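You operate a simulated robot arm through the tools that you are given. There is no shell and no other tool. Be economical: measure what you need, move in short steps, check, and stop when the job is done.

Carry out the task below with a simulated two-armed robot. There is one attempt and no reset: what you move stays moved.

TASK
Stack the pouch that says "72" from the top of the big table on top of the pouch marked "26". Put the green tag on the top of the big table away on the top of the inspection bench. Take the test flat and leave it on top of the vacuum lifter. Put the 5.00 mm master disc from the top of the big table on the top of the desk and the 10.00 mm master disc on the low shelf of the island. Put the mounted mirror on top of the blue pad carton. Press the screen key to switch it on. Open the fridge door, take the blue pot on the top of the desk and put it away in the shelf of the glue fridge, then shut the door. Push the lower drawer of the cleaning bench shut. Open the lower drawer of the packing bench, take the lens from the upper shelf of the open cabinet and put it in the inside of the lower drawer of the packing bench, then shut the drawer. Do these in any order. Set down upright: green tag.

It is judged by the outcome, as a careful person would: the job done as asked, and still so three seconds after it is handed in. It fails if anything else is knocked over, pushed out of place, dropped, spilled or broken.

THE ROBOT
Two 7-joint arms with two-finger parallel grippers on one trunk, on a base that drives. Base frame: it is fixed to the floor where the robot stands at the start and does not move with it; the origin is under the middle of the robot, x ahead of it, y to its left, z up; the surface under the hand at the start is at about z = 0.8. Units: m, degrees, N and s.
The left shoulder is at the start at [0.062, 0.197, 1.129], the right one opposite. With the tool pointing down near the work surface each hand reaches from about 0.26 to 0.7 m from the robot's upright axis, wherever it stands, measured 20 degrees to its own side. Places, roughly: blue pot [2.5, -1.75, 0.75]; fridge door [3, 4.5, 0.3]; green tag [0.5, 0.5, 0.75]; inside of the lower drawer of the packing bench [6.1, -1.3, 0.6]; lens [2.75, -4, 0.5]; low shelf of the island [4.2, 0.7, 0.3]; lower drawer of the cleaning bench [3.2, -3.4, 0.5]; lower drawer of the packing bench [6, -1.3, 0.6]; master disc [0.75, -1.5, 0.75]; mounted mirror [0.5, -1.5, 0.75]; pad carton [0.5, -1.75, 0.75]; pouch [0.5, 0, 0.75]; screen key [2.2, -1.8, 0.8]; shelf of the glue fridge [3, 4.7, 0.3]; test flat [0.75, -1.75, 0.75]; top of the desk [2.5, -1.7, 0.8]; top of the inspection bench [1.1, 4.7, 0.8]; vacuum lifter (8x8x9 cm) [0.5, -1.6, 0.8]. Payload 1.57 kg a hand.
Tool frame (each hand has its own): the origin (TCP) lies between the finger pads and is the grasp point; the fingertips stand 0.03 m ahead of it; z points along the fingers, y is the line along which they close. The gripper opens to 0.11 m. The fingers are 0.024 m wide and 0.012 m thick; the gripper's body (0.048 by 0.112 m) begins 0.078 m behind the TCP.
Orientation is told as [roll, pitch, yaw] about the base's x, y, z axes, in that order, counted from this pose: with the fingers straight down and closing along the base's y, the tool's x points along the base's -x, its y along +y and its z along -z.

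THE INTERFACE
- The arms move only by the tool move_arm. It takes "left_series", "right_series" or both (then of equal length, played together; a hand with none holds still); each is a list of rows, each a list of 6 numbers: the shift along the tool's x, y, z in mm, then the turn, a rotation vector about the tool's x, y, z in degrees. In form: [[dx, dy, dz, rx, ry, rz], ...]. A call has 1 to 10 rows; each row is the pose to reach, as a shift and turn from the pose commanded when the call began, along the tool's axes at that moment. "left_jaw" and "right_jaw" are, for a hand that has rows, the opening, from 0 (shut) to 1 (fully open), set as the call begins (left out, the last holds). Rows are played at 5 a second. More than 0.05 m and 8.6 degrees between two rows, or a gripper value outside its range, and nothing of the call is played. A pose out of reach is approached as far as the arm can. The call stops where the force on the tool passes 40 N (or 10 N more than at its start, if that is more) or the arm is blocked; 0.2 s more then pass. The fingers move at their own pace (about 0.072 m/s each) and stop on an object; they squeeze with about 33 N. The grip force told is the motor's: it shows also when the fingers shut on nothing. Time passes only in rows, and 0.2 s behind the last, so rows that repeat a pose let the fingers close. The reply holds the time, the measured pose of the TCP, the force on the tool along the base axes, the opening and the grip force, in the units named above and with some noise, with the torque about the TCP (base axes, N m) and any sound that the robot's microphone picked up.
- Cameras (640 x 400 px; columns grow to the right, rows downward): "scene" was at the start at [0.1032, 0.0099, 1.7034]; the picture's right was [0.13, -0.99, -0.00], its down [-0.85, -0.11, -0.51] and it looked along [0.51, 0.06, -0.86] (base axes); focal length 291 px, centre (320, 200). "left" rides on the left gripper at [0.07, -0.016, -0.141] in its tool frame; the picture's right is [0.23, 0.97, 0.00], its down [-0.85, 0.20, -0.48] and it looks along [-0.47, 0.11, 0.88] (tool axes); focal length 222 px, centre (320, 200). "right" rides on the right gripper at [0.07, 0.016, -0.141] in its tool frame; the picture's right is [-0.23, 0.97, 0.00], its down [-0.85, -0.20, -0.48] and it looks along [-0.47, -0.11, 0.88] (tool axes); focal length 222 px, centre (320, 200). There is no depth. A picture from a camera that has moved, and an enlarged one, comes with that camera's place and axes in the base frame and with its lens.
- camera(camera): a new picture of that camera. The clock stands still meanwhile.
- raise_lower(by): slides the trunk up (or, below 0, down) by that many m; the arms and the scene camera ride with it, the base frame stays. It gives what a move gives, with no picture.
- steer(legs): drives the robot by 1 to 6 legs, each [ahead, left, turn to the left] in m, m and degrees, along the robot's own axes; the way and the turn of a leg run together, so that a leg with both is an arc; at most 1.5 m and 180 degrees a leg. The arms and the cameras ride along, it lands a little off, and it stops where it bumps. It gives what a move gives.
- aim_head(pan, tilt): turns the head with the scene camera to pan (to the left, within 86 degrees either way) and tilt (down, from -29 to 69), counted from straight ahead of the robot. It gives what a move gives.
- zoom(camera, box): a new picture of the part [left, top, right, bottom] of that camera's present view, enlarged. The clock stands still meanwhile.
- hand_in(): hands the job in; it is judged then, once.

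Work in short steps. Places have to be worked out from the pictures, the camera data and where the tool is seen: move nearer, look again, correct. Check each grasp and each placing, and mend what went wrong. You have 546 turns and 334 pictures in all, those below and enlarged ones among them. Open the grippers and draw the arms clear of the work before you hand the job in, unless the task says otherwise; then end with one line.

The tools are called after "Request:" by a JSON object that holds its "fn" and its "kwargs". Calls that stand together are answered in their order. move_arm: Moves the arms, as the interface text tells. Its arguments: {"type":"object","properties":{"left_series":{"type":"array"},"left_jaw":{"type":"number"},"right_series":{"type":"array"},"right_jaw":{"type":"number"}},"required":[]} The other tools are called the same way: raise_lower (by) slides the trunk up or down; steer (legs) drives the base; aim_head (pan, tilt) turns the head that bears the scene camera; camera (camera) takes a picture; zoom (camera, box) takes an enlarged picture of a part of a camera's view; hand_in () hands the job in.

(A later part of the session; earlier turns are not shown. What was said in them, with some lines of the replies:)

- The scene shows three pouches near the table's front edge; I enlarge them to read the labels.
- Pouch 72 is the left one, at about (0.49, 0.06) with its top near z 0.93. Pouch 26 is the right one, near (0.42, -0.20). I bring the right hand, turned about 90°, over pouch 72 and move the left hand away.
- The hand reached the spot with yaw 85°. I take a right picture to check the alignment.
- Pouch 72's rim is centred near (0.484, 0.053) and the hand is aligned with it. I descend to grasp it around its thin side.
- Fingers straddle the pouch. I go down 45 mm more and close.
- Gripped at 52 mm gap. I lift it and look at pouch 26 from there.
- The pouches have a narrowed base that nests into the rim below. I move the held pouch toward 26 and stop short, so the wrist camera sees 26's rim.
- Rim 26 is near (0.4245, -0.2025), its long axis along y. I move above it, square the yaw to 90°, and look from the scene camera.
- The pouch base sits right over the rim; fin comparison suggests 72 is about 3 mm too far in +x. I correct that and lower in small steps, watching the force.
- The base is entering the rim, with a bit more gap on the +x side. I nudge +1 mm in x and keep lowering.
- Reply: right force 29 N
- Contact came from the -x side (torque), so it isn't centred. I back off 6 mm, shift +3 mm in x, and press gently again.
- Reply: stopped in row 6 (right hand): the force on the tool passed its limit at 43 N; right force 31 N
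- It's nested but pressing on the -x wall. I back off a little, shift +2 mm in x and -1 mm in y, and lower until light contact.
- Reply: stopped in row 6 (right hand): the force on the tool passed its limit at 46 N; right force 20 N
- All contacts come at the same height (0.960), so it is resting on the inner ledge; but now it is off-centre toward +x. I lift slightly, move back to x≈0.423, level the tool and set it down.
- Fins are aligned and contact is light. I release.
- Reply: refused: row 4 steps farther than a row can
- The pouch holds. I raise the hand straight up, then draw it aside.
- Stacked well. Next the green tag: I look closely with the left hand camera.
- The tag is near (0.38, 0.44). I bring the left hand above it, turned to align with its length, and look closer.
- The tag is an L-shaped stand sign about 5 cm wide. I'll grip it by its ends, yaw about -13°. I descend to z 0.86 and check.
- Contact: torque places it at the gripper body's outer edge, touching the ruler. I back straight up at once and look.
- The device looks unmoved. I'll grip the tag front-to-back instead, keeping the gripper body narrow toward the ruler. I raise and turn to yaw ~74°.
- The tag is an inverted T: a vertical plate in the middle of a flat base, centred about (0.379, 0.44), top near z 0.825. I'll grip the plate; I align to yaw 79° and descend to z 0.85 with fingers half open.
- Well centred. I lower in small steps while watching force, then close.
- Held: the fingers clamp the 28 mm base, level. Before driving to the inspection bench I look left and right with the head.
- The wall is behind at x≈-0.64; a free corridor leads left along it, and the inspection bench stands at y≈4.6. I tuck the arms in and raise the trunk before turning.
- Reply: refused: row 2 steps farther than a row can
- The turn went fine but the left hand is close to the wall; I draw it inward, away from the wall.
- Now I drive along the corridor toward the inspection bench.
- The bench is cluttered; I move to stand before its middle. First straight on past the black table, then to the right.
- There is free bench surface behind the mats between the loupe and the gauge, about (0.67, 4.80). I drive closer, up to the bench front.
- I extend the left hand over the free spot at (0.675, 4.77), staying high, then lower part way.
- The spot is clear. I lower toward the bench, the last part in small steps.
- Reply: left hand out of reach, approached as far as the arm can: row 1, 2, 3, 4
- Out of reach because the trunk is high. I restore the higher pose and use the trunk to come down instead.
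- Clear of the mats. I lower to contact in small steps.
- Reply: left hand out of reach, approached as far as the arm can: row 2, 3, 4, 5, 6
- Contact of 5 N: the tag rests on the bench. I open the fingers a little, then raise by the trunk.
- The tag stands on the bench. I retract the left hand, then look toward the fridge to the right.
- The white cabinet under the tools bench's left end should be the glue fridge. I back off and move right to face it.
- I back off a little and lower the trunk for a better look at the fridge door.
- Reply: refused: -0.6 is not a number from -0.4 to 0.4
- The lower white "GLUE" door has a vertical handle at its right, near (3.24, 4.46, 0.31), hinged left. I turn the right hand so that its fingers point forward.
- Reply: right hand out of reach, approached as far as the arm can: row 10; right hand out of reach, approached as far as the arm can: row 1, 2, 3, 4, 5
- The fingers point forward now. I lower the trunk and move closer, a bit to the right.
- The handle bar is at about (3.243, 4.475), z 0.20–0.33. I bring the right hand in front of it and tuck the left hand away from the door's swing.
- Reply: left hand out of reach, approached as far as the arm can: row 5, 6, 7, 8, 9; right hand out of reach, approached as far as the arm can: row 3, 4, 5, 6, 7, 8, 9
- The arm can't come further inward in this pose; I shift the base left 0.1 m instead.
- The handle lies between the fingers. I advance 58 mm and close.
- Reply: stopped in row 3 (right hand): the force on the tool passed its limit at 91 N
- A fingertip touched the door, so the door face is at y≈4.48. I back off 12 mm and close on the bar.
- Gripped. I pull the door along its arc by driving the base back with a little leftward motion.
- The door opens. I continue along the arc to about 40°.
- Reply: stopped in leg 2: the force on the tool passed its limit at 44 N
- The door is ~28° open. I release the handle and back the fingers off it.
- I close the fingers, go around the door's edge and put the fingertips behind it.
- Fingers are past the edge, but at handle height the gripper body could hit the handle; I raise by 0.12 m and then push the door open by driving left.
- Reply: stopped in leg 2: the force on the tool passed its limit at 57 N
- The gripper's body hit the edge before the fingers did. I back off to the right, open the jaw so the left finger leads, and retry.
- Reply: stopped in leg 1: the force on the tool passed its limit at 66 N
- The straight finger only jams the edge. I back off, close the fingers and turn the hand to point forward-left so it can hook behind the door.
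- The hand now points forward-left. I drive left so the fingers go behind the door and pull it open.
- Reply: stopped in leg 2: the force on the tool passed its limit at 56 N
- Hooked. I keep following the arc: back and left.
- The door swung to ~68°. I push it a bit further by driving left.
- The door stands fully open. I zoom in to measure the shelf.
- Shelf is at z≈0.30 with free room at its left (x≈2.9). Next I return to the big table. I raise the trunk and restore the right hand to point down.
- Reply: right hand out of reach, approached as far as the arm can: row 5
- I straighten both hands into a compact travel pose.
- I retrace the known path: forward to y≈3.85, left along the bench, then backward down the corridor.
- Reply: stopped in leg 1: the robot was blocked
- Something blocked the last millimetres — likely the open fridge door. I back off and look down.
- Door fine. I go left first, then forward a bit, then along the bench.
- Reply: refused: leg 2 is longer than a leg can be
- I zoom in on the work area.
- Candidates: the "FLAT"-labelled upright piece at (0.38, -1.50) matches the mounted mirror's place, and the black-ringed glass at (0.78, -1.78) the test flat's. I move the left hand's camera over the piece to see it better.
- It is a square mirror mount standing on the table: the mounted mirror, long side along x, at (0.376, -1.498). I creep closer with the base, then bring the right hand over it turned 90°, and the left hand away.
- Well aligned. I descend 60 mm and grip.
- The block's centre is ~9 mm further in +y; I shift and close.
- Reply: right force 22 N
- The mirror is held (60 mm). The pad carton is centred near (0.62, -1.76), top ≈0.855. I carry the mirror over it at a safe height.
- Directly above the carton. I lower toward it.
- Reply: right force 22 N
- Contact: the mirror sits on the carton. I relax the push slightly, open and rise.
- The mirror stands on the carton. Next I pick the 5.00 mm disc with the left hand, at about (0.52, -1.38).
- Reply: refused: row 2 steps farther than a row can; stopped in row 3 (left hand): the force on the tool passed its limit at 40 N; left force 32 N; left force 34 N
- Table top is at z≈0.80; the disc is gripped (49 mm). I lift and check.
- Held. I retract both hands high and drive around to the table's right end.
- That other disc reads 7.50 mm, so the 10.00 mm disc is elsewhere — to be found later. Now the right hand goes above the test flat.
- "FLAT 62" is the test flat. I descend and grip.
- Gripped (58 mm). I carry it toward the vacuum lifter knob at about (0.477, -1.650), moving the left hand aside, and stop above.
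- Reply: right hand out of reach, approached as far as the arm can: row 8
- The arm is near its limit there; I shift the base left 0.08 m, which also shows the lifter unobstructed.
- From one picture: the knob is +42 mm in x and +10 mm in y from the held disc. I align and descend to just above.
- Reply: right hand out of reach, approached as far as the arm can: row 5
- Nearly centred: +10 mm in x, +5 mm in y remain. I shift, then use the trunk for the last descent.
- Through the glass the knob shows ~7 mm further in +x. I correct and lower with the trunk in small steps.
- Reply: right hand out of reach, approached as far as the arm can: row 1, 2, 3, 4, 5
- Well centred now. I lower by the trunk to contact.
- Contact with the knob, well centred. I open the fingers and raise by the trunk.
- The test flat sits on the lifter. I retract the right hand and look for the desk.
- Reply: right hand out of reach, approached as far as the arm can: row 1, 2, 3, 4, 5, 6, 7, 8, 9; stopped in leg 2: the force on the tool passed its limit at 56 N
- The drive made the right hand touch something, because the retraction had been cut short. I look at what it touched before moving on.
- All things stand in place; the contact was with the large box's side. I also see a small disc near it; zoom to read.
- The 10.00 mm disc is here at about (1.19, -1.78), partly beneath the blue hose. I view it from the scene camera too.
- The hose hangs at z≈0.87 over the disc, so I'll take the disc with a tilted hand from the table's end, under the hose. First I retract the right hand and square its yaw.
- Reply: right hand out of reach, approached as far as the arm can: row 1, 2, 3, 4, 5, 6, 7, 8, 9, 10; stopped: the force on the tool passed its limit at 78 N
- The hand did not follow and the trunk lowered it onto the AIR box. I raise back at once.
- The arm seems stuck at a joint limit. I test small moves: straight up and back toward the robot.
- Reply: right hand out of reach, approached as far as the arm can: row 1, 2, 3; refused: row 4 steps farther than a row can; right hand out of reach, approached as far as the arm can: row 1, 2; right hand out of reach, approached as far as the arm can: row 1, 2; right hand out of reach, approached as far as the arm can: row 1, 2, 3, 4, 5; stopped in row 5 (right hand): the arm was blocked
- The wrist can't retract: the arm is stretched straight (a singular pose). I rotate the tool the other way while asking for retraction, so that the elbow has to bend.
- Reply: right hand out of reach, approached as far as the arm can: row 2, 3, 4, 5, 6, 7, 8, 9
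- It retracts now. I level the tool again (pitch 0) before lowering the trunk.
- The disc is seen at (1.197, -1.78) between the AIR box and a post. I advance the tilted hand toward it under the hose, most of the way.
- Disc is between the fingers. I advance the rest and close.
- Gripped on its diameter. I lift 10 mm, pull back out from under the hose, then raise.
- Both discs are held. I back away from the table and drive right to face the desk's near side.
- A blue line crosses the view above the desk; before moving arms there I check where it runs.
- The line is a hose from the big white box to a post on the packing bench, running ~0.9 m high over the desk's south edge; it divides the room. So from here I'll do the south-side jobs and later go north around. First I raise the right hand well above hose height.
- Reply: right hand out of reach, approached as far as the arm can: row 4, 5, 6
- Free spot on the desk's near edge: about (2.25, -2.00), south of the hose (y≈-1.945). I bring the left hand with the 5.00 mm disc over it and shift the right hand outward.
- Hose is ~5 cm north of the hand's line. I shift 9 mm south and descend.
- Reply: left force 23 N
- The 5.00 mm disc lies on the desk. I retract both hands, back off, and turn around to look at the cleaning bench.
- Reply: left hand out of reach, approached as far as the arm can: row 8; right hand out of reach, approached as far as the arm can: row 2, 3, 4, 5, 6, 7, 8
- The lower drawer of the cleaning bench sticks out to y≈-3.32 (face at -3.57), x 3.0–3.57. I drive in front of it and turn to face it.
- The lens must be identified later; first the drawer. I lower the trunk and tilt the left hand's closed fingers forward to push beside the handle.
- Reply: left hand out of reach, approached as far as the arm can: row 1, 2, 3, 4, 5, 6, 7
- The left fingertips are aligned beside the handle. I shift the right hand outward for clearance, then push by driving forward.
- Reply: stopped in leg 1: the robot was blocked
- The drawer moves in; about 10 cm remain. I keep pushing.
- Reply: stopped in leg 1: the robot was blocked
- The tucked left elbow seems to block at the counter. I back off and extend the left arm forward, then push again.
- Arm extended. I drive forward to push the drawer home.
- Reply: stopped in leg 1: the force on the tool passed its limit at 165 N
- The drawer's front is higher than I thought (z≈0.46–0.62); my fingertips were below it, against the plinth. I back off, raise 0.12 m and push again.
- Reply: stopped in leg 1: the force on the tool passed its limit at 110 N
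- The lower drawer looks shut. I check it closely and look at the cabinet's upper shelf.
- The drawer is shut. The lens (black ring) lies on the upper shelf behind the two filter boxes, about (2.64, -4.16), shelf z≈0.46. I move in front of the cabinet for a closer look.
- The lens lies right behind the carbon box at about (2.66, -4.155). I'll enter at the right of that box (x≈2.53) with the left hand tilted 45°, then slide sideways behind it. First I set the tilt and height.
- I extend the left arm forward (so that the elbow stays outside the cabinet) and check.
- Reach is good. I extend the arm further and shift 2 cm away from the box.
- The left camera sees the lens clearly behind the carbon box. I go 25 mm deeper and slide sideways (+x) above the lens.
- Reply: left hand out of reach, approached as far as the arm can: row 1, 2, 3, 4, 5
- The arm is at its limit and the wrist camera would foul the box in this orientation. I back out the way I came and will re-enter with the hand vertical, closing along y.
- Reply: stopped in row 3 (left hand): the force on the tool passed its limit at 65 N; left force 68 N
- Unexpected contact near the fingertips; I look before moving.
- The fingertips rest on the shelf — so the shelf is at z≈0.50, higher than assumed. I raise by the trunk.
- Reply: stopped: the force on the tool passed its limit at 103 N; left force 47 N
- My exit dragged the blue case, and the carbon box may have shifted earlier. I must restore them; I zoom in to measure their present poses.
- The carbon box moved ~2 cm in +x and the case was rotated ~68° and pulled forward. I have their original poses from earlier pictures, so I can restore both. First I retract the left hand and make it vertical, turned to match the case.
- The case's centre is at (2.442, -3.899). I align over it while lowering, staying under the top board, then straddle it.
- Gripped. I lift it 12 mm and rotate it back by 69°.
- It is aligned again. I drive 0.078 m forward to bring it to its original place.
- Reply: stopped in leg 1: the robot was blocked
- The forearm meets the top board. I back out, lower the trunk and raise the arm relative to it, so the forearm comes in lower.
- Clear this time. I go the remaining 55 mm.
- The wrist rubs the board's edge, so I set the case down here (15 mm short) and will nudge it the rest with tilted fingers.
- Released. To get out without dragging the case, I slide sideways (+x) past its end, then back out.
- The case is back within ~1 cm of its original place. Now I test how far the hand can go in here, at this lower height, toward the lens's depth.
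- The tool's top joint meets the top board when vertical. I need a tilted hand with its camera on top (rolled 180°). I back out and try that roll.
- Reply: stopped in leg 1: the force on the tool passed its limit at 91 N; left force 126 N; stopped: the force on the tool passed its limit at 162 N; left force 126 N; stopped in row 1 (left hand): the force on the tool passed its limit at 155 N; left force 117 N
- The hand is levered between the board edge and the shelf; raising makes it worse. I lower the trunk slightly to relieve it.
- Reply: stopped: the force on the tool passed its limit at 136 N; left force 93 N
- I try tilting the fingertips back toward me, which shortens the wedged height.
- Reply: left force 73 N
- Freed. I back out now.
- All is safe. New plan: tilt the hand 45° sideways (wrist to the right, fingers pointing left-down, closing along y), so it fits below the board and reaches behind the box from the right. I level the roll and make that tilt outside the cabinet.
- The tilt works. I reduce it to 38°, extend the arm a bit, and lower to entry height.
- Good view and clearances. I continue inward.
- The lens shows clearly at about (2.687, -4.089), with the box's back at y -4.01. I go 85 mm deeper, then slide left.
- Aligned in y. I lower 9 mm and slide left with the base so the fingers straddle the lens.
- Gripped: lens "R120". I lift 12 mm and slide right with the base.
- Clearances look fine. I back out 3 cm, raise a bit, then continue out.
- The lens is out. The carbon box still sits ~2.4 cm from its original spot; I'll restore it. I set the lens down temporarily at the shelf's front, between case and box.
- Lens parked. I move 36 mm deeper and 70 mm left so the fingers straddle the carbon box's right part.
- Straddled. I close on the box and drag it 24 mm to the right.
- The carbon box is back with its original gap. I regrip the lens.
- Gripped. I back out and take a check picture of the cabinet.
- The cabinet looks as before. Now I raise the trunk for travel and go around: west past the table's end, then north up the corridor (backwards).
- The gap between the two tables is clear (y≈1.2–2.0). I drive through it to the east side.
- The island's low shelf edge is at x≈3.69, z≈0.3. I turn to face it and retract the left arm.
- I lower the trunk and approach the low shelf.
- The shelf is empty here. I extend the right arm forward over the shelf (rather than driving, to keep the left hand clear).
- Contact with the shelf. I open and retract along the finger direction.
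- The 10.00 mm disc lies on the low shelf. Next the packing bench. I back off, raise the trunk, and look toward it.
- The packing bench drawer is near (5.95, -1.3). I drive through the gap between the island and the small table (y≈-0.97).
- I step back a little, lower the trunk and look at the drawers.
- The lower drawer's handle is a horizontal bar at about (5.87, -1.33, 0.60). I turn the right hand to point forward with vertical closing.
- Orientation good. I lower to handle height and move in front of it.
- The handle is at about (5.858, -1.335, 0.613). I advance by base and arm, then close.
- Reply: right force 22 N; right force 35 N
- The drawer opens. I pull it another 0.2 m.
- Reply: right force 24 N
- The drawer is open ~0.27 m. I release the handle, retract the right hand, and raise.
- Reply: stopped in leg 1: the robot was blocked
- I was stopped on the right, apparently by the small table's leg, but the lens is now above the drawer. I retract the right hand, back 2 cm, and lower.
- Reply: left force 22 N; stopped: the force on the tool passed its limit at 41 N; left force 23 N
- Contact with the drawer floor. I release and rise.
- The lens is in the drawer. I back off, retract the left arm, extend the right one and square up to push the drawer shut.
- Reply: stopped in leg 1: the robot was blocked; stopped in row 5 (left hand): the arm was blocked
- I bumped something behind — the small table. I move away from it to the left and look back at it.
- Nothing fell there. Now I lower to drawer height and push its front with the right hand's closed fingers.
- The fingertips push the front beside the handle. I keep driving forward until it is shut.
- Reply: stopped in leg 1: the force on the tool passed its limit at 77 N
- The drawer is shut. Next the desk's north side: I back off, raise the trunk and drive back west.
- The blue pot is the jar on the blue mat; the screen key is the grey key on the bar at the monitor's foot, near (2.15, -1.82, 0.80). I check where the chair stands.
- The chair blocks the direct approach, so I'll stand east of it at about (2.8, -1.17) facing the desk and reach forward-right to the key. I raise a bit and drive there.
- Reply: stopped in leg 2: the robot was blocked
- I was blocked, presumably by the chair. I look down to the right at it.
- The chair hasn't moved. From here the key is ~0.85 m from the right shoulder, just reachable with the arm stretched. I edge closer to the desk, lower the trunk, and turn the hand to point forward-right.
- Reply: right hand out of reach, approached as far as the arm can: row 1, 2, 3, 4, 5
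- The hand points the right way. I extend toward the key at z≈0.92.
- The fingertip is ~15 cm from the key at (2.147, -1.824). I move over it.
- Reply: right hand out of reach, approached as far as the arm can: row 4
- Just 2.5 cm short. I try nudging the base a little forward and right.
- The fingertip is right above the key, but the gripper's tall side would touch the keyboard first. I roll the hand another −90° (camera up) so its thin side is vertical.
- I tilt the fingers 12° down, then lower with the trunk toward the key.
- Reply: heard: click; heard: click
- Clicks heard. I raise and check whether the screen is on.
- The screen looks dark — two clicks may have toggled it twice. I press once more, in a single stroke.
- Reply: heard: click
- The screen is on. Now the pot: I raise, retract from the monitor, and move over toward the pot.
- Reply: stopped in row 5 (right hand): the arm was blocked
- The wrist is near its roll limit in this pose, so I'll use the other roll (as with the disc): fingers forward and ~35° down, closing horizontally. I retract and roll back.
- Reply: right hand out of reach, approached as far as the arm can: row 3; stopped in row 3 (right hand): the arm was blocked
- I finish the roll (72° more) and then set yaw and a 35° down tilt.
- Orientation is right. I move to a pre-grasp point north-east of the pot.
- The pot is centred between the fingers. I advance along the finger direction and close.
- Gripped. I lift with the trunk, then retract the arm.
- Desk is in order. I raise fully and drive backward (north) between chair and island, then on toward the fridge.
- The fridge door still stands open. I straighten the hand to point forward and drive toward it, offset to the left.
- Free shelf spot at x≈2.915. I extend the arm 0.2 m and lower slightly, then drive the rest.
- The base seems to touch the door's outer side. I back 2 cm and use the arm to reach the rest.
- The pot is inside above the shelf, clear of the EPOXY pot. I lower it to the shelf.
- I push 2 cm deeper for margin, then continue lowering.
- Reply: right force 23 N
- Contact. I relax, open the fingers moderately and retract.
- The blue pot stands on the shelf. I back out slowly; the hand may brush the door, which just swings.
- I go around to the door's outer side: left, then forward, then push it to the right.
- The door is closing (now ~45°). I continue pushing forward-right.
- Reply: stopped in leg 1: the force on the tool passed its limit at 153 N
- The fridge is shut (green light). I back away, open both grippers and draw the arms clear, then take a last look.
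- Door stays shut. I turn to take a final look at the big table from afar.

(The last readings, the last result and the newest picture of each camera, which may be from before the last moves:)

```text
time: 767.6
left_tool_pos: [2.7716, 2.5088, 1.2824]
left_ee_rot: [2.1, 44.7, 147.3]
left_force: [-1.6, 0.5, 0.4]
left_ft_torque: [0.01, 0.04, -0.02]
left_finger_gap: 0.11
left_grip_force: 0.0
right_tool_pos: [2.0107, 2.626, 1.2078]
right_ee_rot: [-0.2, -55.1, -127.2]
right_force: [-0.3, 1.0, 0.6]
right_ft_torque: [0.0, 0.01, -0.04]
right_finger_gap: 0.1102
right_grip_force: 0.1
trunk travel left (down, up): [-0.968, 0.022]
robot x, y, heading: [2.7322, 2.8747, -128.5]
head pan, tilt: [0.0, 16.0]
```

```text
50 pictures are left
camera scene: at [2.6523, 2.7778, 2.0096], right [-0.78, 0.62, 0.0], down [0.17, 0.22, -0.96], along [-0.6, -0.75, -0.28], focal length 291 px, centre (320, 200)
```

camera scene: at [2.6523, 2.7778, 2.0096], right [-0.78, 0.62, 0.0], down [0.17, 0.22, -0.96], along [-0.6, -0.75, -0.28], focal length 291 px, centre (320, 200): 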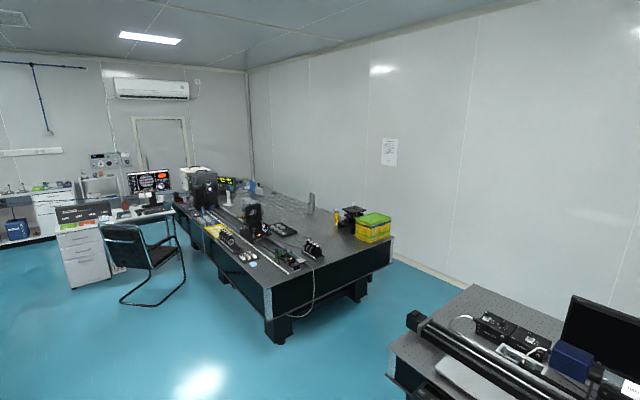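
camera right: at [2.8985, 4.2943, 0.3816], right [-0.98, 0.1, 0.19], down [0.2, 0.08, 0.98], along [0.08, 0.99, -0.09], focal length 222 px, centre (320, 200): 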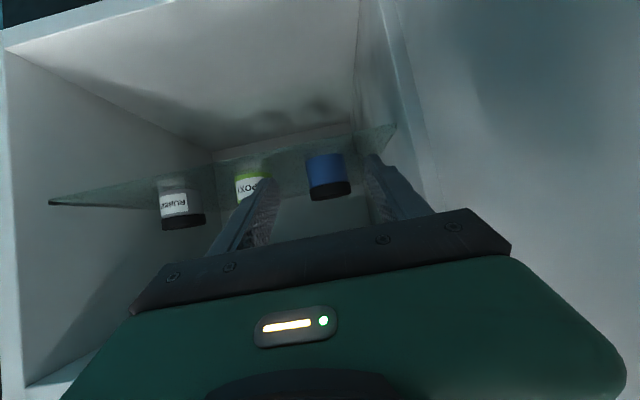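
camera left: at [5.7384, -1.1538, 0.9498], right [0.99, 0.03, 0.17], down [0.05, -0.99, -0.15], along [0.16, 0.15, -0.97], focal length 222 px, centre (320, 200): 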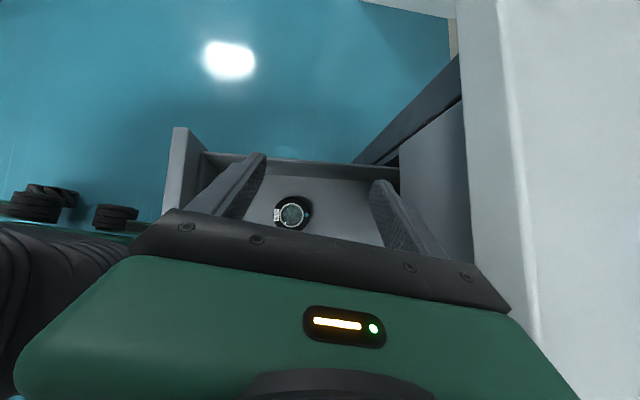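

Request:
{"fn": "zoom", "kwargs": {"camera": "scene", "box": [120, 150, 380, 270]}}

Request:
{"fn": "zoom", "kwargs": {"camera": "scene", "box": [220, 170, 330, 230]}}

```text
2.46 times, centred on (250, 210) of scene
camera zoom: at [2.6523, 2.7778, 2.0096], right [-0.78, 0.62, 0.0], down [0.17, 0.22, -0.96], along [-0.6, -0.75, -0.28], focal length 716 px, centre (492, 175)
```

zoom: 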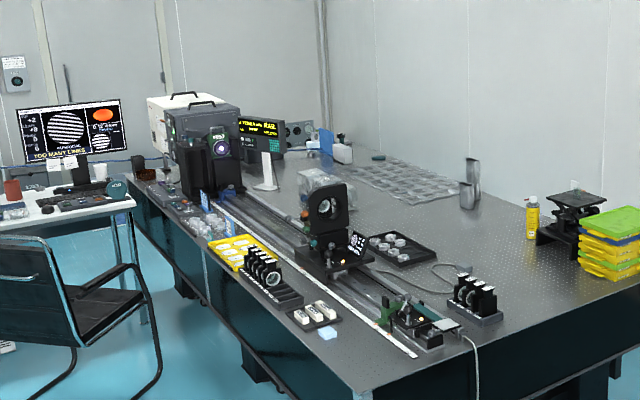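

```text
5.82 times, centred on (275, 200) of scene
camera zoom: at [2.6523, 2.7778, 2.0096], right [-0.78, 0.62, 0.0], down [0.17, 0.22, -0.96], along [-0.6, -0.75, -0.28], focal length 1692 px, centre (582, 200)
```

zoom: 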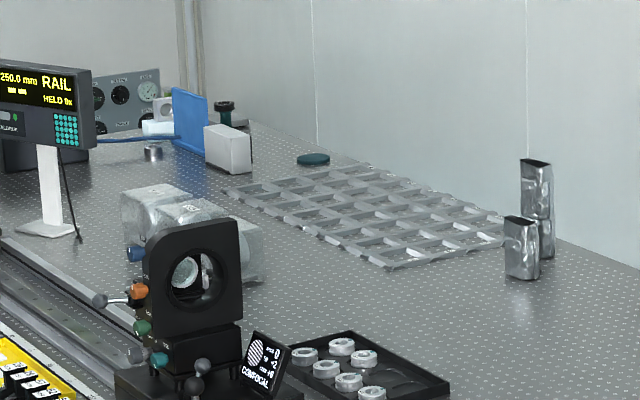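

Everything is in place: the pouch stack, the flat on the lifter, the mirror on the carton, and the lit screen. I hand in.

Request:
{"fn": "hand_in", "kwargs": {}}

```text
The job is handed in.
```

All the tasks in the list are done and the job is handed in. One thing was off along the way: while reaching the lens I pushed the FILTER CARBON box and the blue case beside it on that shelf, then put both back, the case within about 1 cm of its original spot and the box by eye to its original gap.
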